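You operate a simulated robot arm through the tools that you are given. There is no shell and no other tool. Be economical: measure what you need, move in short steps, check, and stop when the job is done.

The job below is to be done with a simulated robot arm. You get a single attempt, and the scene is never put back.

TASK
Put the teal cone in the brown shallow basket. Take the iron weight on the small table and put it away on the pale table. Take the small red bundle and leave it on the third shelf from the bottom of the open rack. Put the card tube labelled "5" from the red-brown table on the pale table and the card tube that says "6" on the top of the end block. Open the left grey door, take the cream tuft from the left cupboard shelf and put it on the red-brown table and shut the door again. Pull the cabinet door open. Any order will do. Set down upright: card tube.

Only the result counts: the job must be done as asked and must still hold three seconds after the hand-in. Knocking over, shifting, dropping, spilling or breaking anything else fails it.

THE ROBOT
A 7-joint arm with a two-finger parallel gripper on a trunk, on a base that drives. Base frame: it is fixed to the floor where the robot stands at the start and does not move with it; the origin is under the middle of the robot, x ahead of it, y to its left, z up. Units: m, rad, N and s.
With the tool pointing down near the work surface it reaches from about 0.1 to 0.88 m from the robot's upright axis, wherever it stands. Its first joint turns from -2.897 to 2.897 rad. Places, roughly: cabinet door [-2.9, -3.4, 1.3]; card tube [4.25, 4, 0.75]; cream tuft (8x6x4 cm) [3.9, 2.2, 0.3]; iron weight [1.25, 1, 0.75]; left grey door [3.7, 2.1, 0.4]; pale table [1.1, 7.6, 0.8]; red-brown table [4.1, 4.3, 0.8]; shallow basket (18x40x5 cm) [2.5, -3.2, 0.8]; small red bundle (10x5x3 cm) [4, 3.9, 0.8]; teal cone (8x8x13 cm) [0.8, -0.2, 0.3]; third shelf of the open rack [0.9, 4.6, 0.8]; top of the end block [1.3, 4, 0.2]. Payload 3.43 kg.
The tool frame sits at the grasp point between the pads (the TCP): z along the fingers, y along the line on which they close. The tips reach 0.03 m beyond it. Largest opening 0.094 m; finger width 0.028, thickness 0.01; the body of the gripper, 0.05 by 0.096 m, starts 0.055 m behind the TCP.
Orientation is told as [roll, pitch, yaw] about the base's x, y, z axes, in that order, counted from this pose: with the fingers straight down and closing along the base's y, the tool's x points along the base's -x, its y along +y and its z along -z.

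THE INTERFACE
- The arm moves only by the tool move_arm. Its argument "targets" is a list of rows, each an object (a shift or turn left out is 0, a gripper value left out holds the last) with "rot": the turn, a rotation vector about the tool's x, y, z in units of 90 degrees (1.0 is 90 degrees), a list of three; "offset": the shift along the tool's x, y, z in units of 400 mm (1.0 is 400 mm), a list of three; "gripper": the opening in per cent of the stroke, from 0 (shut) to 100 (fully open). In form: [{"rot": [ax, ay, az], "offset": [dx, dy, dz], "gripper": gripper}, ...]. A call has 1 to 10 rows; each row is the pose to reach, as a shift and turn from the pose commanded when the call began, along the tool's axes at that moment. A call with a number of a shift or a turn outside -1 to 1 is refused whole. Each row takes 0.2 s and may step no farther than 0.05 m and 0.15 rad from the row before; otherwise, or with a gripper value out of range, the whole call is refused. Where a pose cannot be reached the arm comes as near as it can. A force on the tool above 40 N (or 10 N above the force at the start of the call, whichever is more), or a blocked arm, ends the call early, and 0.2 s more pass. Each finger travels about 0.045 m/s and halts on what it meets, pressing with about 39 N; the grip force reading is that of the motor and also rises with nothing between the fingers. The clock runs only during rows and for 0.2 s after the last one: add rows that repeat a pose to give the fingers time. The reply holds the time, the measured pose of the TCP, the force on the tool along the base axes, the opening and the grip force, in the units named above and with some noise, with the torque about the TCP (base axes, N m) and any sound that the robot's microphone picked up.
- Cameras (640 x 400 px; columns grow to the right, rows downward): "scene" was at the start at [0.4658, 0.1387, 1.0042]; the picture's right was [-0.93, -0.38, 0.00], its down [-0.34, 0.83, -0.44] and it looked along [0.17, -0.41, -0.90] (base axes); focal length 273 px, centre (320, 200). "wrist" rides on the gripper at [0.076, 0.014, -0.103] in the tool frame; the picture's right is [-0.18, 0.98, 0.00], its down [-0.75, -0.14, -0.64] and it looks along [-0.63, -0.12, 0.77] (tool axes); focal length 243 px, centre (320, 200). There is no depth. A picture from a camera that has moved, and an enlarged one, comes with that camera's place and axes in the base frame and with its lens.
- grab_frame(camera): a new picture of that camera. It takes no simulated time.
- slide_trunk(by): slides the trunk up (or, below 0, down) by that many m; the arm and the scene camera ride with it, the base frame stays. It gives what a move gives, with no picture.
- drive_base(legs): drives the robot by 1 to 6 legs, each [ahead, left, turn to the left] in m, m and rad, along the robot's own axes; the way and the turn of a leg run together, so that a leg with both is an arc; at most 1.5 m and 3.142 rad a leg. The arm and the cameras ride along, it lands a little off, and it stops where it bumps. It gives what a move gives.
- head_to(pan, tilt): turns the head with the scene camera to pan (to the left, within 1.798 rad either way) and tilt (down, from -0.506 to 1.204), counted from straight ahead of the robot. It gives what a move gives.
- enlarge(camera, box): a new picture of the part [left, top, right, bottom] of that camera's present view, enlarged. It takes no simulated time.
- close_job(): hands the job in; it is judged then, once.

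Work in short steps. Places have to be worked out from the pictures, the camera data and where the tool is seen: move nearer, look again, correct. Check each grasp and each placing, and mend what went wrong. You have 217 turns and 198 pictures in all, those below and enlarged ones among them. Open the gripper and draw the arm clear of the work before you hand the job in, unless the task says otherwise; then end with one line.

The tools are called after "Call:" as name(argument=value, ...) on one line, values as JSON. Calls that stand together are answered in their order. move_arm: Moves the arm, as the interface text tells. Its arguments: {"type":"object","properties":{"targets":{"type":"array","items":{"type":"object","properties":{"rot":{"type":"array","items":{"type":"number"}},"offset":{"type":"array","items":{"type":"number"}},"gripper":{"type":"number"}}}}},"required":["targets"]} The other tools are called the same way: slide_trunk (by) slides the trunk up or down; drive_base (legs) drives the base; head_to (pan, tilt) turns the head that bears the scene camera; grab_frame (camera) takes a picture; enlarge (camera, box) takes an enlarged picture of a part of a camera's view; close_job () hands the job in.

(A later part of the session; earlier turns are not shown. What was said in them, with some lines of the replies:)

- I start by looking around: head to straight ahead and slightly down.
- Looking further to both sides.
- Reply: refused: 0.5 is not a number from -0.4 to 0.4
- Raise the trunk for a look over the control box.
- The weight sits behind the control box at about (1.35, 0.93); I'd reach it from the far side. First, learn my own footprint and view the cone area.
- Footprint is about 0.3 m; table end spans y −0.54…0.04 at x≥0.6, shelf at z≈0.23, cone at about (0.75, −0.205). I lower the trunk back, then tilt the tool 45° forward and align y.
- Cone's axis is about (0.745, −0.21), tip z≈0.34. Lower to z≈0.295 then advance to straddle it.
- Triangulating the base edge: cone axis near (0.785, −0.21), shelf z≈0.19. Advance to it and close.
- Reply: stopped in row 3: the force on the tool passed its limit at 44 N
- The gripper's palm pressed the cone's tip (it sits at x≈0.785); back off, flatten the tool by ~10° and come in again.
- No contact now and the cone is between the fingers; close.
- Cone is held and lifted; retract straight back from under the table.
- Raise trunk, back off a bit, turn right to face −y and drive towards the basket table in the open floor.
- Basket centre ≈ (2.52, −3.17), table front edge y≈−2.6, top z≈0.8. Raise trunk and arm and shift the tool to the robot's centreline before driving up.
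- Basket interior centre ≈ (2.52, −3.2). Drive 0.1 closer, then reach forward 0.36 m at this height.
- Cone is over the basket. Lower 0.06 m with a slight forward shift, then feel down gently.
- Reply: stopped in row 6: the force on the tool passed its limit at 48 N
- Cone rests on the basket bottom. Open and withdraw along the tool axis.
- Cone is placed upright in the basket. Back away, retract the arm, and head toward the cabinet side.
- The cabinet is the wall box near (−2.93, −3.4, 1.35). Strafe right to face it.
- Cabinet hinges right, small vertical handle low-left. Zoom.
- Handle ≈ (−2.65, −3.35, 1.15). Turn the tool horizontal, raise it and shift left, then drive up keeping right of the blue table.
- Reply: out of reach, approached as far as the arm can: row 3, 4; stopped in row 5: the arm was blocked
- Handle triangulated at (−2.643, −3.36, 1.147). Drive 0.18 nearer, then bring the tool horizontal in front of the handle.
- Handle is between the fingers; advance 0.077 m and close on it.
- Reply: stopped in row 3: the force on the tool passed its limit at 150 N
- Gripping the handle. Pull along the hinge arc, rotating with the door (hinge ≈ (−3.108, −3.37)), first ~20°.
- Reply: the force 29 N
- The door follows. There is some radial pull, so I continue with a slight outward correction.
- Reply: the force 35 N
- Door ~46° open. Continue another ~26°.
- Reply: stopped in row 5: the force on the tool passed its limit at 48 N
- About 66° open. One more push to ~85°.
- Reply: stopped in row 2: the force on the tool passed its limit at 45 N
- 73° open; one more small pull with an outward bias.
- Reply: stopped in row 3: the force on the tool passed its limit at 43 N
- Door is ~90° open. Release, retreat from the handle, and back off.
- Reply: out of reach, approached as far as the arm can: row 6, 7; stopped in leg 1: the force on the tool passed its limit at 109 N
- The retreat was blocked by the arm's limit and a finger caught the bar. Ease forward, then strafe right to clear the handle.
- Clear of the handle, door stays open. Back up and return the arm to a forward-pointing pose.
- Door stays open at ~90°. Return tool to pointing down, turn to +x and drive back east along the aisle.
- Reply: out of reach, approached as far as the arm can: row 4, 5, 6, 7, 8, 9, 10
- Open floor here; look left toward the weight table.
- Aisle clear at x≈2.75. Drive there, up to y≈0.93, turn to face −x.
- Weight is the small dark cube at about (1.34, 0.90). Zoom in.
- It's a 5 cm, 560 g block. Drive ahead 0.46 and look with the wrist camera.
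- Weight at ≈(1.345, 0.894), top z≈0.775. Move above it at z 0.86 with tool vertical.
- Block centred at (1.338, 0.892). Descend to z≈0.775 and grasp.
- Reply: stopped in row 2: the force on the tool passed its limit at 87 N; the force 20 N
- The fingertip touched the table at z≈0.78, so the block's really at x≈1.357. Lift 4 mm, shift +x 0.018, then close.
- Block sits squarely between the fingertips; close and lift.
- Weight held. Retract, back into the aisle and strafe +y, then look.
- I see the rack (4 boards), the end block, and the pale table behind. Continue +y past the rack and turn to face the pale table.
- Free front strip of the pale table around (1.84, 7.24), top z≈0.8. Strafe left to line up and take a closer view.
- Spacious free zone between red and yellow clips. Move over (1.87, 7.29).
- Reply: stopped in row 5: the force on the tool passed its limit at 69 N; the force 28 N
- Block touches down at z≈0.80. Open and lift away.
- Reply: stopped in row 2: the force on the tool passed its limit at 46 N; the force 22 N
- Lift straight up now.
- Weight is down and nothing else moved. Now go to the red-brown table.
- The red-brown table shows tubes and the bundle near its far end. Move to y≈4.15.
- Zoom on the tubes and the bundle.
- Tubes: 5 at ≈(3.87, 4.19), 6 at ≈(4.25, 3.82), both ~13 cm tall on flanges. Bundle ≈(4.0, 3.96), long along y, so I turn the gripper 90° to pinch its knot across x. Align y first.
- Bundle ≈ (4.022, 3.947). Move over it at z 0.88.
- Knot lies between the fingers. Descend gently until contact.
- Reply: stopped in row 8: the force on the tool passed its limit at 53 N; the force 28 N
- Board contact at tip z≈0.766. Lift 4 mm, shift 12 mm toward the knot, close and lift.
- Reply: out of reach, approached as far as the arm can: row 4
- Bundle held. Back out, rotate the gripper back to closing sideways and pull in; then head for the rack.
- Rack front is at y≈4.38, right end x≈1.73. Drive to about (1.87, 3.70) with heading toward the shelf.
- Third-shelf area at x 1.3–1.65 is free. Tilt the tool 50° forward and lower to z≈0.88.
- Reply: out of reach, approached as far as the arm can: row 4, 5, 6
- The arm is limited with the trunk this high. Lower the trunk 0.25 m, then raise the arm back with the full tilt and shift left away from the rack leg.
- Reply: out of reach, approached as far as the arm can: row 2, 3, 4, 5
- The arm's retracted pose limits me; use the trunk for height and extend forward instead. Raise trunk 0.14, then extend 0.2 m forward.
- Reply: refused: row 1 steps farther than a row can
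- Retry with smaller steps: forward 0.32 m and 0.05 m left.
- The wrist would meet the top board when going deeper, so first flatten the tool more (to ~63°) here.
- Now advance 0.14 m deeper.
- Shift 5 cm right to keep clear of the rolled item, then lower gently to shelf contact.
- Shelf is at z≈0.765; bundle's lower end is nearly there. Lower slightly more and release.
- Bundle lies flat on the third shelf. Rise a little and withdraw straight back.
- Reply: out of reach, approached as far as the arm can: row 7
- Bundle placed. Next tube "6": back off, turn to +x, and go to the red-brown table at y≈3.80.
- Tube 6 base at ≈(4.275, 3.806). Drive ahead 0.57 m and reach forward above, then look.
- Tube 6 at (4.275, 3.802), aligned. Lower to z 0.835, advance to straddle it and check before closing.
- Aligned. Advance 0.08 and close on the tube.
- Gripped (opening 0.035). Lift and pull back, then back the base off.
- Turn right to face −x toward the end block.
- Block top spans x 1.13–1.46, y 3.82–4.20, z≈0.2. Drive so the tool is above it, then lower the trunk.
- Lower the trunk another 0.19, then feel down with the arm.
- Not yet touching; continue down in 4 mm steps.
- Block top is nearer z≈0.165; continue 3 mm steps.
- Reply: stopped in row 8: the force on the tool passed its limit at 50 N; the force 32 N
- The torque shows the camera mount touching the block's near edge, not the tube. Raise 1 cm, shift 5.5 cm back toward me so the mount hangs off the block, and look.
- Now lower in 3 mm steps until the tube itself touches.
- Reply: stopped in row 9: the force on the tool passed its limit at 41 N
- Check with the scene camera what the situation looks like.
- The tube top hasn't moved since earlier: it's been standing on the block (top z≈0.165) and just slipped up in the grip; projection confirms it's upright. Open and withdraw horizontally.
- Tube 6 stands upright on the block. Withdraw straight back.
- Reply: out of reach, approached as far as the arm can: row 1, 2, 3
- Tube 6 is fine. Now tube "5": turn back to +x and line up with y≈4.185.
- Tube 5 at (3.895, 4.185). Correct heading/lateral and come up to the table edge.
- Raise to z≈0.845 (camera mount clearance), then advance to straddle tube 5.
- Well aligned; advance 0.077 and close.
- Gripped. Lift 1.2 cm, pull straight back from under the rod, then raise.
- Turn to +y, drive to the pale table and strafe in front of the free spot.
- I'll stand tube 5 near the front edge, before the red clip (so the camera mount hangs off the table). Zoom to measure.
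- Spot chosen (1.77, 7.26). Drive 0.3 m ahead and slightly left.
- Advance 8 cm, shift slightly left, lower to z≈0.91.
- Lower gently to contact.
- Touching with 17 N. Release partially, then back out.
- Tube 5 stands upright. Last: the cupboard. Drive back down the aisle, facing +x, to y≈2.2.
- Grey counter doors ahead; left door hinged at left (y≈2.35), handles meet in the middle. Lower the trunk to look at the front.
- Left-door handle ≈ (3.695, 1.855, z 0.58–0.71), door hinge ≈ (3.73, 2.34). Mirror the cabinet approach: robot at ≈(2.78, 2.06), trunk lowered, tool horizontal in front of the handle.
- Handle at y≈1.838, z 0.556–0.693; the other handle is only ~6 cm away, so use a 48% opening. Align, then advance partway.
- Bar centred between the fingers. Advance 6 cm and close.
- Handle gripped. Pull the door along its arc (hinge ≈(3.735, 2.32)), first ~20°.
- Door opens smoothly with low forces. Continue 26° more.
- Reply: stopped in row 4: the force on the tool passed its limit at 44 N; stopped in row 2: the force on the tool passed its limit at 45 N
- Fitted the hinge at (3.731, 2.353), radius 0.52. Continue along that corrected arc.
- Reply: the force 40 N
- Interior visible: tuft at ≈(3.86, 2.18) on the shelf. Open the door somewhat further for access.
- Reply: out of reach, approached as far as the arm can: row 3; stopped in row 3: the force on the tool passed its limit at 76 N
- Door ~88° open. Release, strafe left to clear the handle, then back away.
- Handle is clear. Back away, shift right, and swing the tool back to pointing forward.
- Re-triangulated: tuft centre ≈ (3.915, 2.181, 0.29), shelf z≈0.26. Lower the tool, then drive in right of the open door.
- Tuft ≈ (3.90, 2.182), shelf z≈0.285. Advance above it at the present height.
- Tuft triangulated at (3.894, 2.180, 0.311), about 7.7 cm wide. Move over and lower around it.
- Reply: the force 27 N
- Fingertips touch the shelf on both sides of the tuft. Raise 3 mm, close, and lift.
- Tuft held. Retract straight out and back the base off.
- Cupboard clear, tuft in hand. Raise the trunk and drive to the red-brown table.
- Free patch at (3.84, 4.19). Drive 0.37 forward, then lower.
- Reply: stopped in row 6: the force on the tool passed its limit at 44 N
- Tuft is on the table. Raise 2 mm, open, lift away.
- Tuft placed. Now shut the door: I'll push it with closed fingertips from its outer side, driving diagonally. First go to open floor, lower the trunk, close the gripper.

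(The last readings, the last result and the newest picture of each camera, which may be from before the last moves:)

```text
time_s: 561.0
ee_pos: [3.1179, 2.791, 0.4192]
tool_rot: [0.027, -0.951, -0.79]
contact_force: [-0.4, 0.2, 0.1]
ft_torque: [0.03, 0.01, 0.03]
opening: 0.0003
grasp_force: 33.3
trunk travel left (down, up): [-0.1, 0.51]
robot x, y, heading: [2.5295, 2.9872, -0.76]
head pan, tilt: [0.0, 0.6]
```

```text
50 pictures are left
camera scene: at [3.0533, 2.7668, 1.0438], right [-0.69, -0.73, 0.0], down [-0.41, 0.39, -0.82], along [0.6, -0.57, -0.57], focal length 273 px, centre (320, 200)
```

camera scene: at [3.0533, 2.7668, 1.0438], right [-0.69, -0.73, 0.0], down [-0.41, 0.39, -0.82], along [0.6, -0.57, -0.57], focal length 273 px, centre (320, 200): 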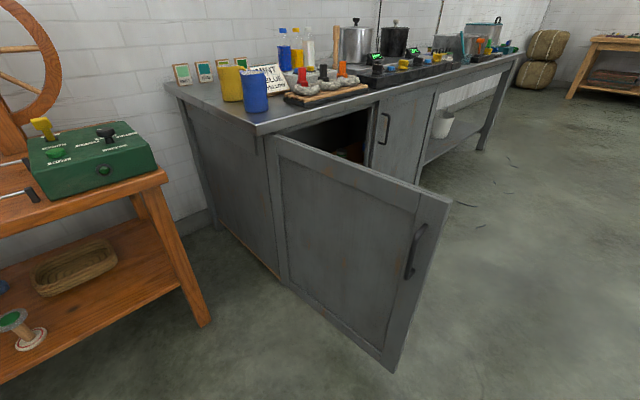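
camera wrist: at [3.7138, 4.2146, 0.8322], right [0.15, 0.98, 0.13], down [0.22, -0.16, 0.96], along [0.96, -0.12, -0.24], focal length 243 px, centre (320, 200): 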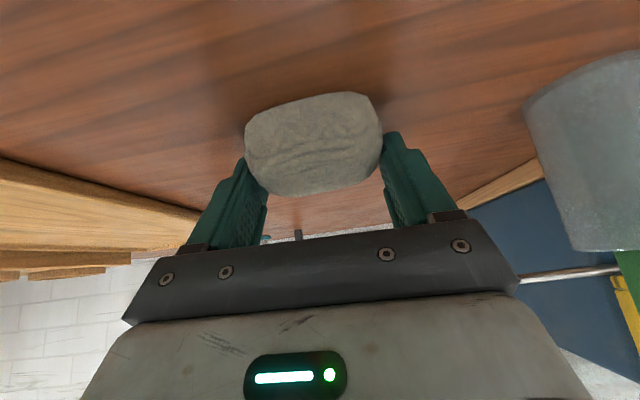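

Geometry checked. Shift right 0.10, forward to near contact with the door's outer face.

Call:
drive_base(legs=[[0, -0.104, 0], [0.4, 0, 0]])

Call:
grab_frame(camera="scene")

```text
time_s: 564.2
ee_pos: [3.3342, 2.4477, 0.4187]
tool_rot: [0.027, -0.949, -0.79]
contact_force: [-0.5, -0.2, 0.1]
ft_torque: [0.0, 0.0, 0.0]
opening: 0.0001
grasp_force: 32.9
trunk travel left (down, up): [-0.1, 0.51]
robot x, y, heading: [2.7483, 2.6422, -0.75]
head pan, tilt: [0.0, 0.6]
```

```text
49 pictures are left
camera scene: at [3.2701, 2.4235, 1.0438], right [-0.68, -0.73, 0.0], down [-0.41, 0.39, -0.83], along [0.6, -0.56, -0.56], focal length 273 px, centre (320, 200)
```

scene: 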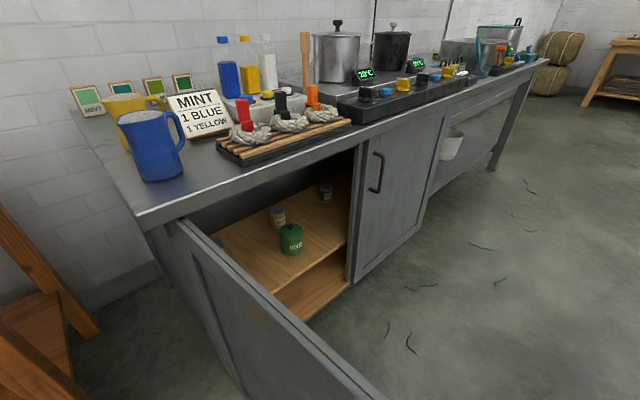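

Close to contact; drive forward to push the door.

Call:
drive_base(legs=[[0.26, 0, 0]])

Call:
grab_frame(camera="scene")

```text
time_s: 566.0
ee_pos: [3.5218, 2.2692, 0.4184]
tool_rot: [0.026, -0.95, -0.794]
contact_force: [-0.3, -0.2, 0.1]
ft_torque: [-0.01, 0.06, 0.0]
opening: 0.0002
grasp_force: 33.0
trunk travel left (down, up): [-0.1, 0.51]
robot x, y, heading: [2.94, 2.464, -0.758]
head pan, tilt: [0.0, 0.6]
```

```text
48 pictures are left
camera scene: at [3.4579, 2.2448, 1.0438], right [-0.69, -0.73, 0.0], down [-0.41, 0.39, -0.83], along [0.6, -0.57, -0.56], focal length 273 px, centre (320, 200)
```

scene: 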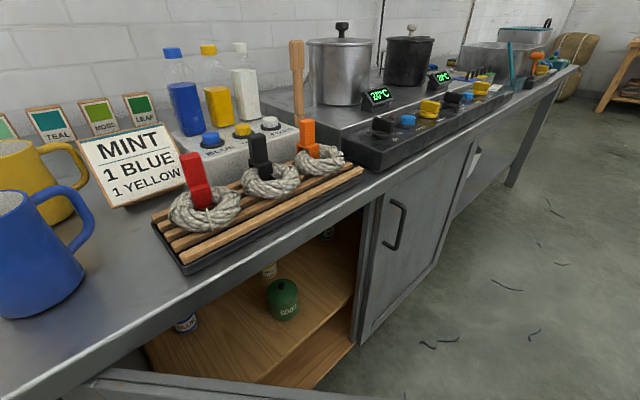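

The door is swinging in. Finish by extending the arm forward along the same line.

Call:
move_arm(targets=[{"offset": [-0.063, 0, 0.088]}, {"offset": [-0.126, 0, 0.176]}, {"offset": [-0.189, 0, 0.264]}, {"offset": [-0.252, 0, 0.352]}, {"offset": [-0.315, 0, 0.44]}, {"offset": [-0.357, 0, 0.499]}])

Call:
head_to(pan=0, tilt=0.9)

Call:
grab_frame(camera="scene")

Call:
grab_frame(camera="wrist")

```text
time_s: 567.4
ee_pos: [3.6968, 2.0972, 0.4196]
tool_rot: [0.025, -0.952, -0.793]
contact_force: [1.0, -0.2, -0.7]
ft_torque: [-0.02, 0.01, 0.0]
opening: 0.0002
grasp_force: 32.5
trunk travel left (down, up): [-0.1, 0.51]
robot x, y, heading: [2.9351, 2.4642, -0.756]
head pan, tilt: [0.0, 0.6]
```

```text
time_s: 568.2
ee_pos: [3.6969, 2.0976, 0.4192]
tool_rot: [0.025, -0.952, -0.791]
contact_force: [0.8, -1.2, 0.0]
ft_torque: [0.02, 0.0, -0.01]
opening: 0.0002
grasp_force: 33.3
trunk travel left (down, up): [-0.1, 0.51]
robot x, y, heading: [2.9383, 2.466, -0.756]
head pan, tilt: [0.0, 0.901]
```

```text
47 pictures are left
camera scene: at [3.4486, 2.2536, 1.019], right [-0.69, -0.73, 0.0], down [-0.57, 0.54, -0.62], along [0.45, -0.43, -0.78], focal length 273 px, centre (320, 200)
```

scene: 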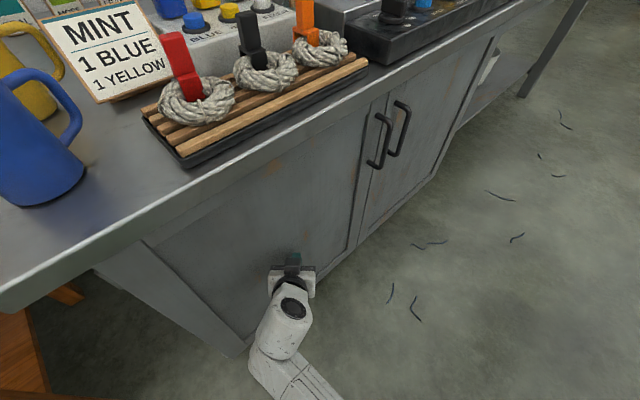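

```text
46 pictures are left
camera wrist: at [3.6139, 2.1956, 0.4159], right [0.76, 0.63, 0.16], down [-0.17, -0.05, 0.98], along [0.63, -0.78, 0.07], focal length 243 px, centre (320, 200)
```

wrist: 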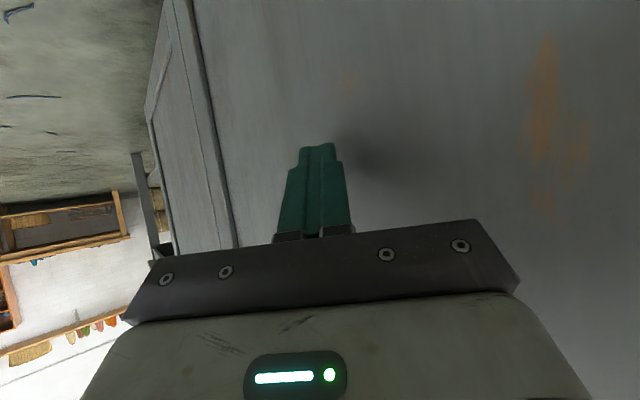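

Door looks almost shut. Press a little further until force builds up, then inspect.

Call:
move_arm(targets=[{"offset": [-0.014, 0, 0.02]}, {"offset": [-0.028, 0, 0.04]}, {"offset": [-0.042, 0, 0.06]}, {"offset": [-0.056, 0, 0.08]}, {"offset": [-0.07, 0, 0.1]}])

Call:
enlarge(camera="scene", box=[300, 80, 460, 180])

```text
time_s: 568.7
ee_pos: [3.7007, 2.0934, 0.4202]
tool_rot: [0.017, -0.954, -0.788]
contact_force: [-13.8, 5.3, 9.7]
ft_torque: [-0.14, -0.23, -0.11]
opening: 0.0
grasp_force: 33.7
trunk travel left (down, up): [-0.1, 0.51]
robot x, y, heading: [2.9383, 2.4606, -0.754]
head pan, tilt: [0.0, 0.901]
stopped in row 2: the force on the tool passed its limit at 57 N (the readings are from after the stop); the commanded pose is now the measured one
```

```text
4.00 times, centred on (380, 130) of scene
camera zoom: at [3.4477, 2.2538, 1.0194], right [-0.69, -0.73, 0.0], down [-0.57, 0.54, -0.62], along [0.45, -0.43, -0.78], focal length 1094 px, centre (80, 480)
```

zoom: 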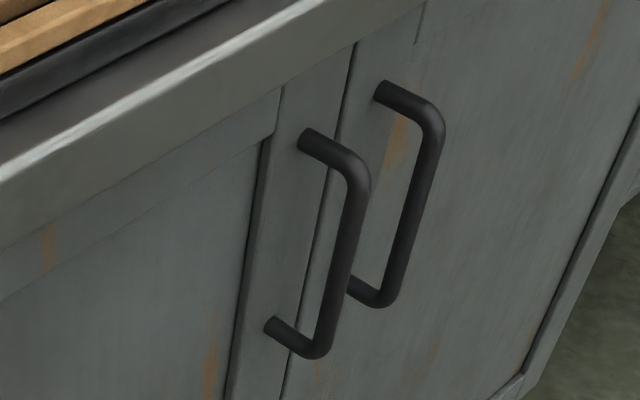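

Door is flush and blocked, i.e. shut. Withdraw and verify.

Call:
move_arm(targets=[{"offset": [0.05, 0, -0.07]}, {"offset": [0.11, 0, -0.15]}, {"offset": [0.17, 0, -0.235]}])

Call:
drive_base(legs=[[-0.55, 0, 0], [0, -0.3, 0.76]])

Call:
head_to(pan=0, tilt=0.5)

Call:
grab_frame(camera="scene")

```text
time_s: 569.5
ee_pos: [3.6177, 2.174, 0.4183]
tool_rot: [0.018, -0.948, -0.787]
contact_force: [-0.6, 0.3, 0.2]
ft_torque: [0.04, -0.03, 0.0]
opening: 0.0001
grasp_force: 33.2
trunk travel left (down, up): [-0.1, 0.51]
robot x, y, heading: [2.9364, 2.4649, -0.759]
head pan, tilt: [0.0, 0.901]
```

```text
time_s: 574.6
ee_pos: [3.1211, 2.8092, 0.4184]
tool_rot: [0.018, -0.949, -0.041]
contact_force: [0.0, 0.5, -0.2]
ft_torque: [-0.01, 0.02, 0.0]
opening: 0.0
grasp_force: 32.9
trunk travel left (down, up): [-0.1, 0.51]
robot x, y, heading: [2.4267, 2.5598, -0.016]
head pan, tilt: [0.0, 0.901]
```

```text
time_s: 575.5
ee_pos: [3.1211, 2.8094, 0.4187]
tool_rot: [0.018, -0.949, -0.041]
contact_force: [0.1, -0.6, 0.1]
ft_torque: [0.0, -0.01, -0.02]
opening: 0.0004
grasp_force: 32.7
trunk travel left (down, up): [-0.1, 0.51]
robot x, y, heading: [2.4234, 2.5618, -0.007]
head pan, tilt: [0.0, 0.499]
```

```text
44 pictures are left
camera scene: at [2.9594, 2.7519, 1.0528], right [-0.01, -1.0, 0.0], down [-0.48, 0.01, -0.88], along [0.88, -0.01, -0.48], focal length 273 px, centre (320, 200)
```

scene: 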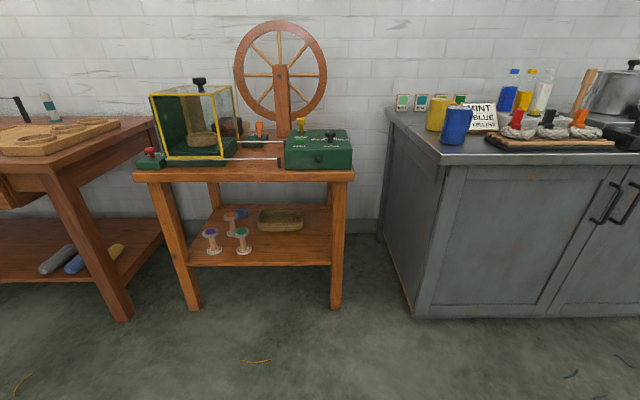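

Door shut. Open the gripper and take one look back at the rack/end block before handing in.

Call:
move_arm(targets=[{"gripper": 100}, {"gripper": 100}, {"gripper": 100}, {"gripper": 100}, {"gripper": 100}])

Call:
head_to(pan=1.79, tilt=0.35)

Call:
grab_frame(camera="scene")

```text
time_s: 576.7
ee_pos: [3.1216, 2.8089, 0.4181]
tool_rot: [0.018, -0.949, -0.04]
contact_force: [-0.5, 0.9, -0.2]
ft_torque: [-0.02, 0.0, 0.01]
opening: 0.0941
grasp_force: 0.0
trunk travel left (down, up): [-0.1, 0.51]
robot x, y, heading: [2.4213, 2.5617, -0.017]
head pan, tilt: [0.0, 0.499]
```

```text
time_s: 578.5
ee_pos: [3.1222, 2.8086, 0.4182]
tool_rot: [0.019, -0.949, -0.043]
contact_force: [-0.1, 0.1, 0.1]
ft_torque: [0.01, 0.05, -0.04]
opening: 0.0941
grasp_force: 0.1
trunk travel left (down, up): [-0.1, 0.51]
robot x, y, heading: [2.4234, 2.5607, -0.013]
head pan, tilt: [1.791, 0.351]
```

```text
43 pictures are left
camera scene: at [2.8491, 2.844, 1.0666], right [0.98, 0.21, 0.0], down [0.07, -0.34, -0.94], along [-0.19, 0.92, -0.34], focal length 273 px, centre (320, 200)
```

scene: 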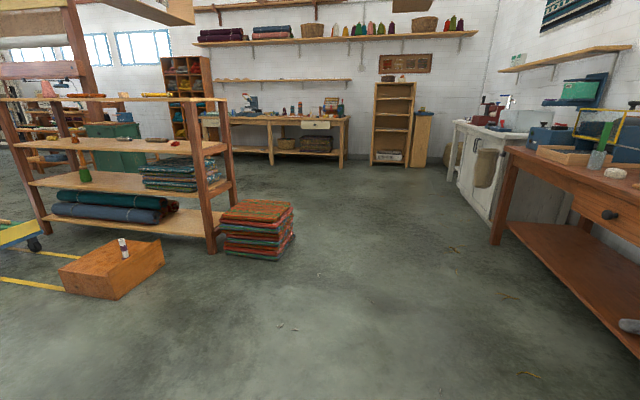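

Tube 6 stands on the block, the bundle lies on the third shelf and the tuft is on the red-brown table. Everything is in place and the arm is clear, so I hand in.

Call:
close_job()

```text
The job is handed in.
```

I finished every part of the job and handed it in. Each placement looked right in the last pictures I took of it, both card tubes are standing upright, the cabinet door is open and the left grey door is shut.
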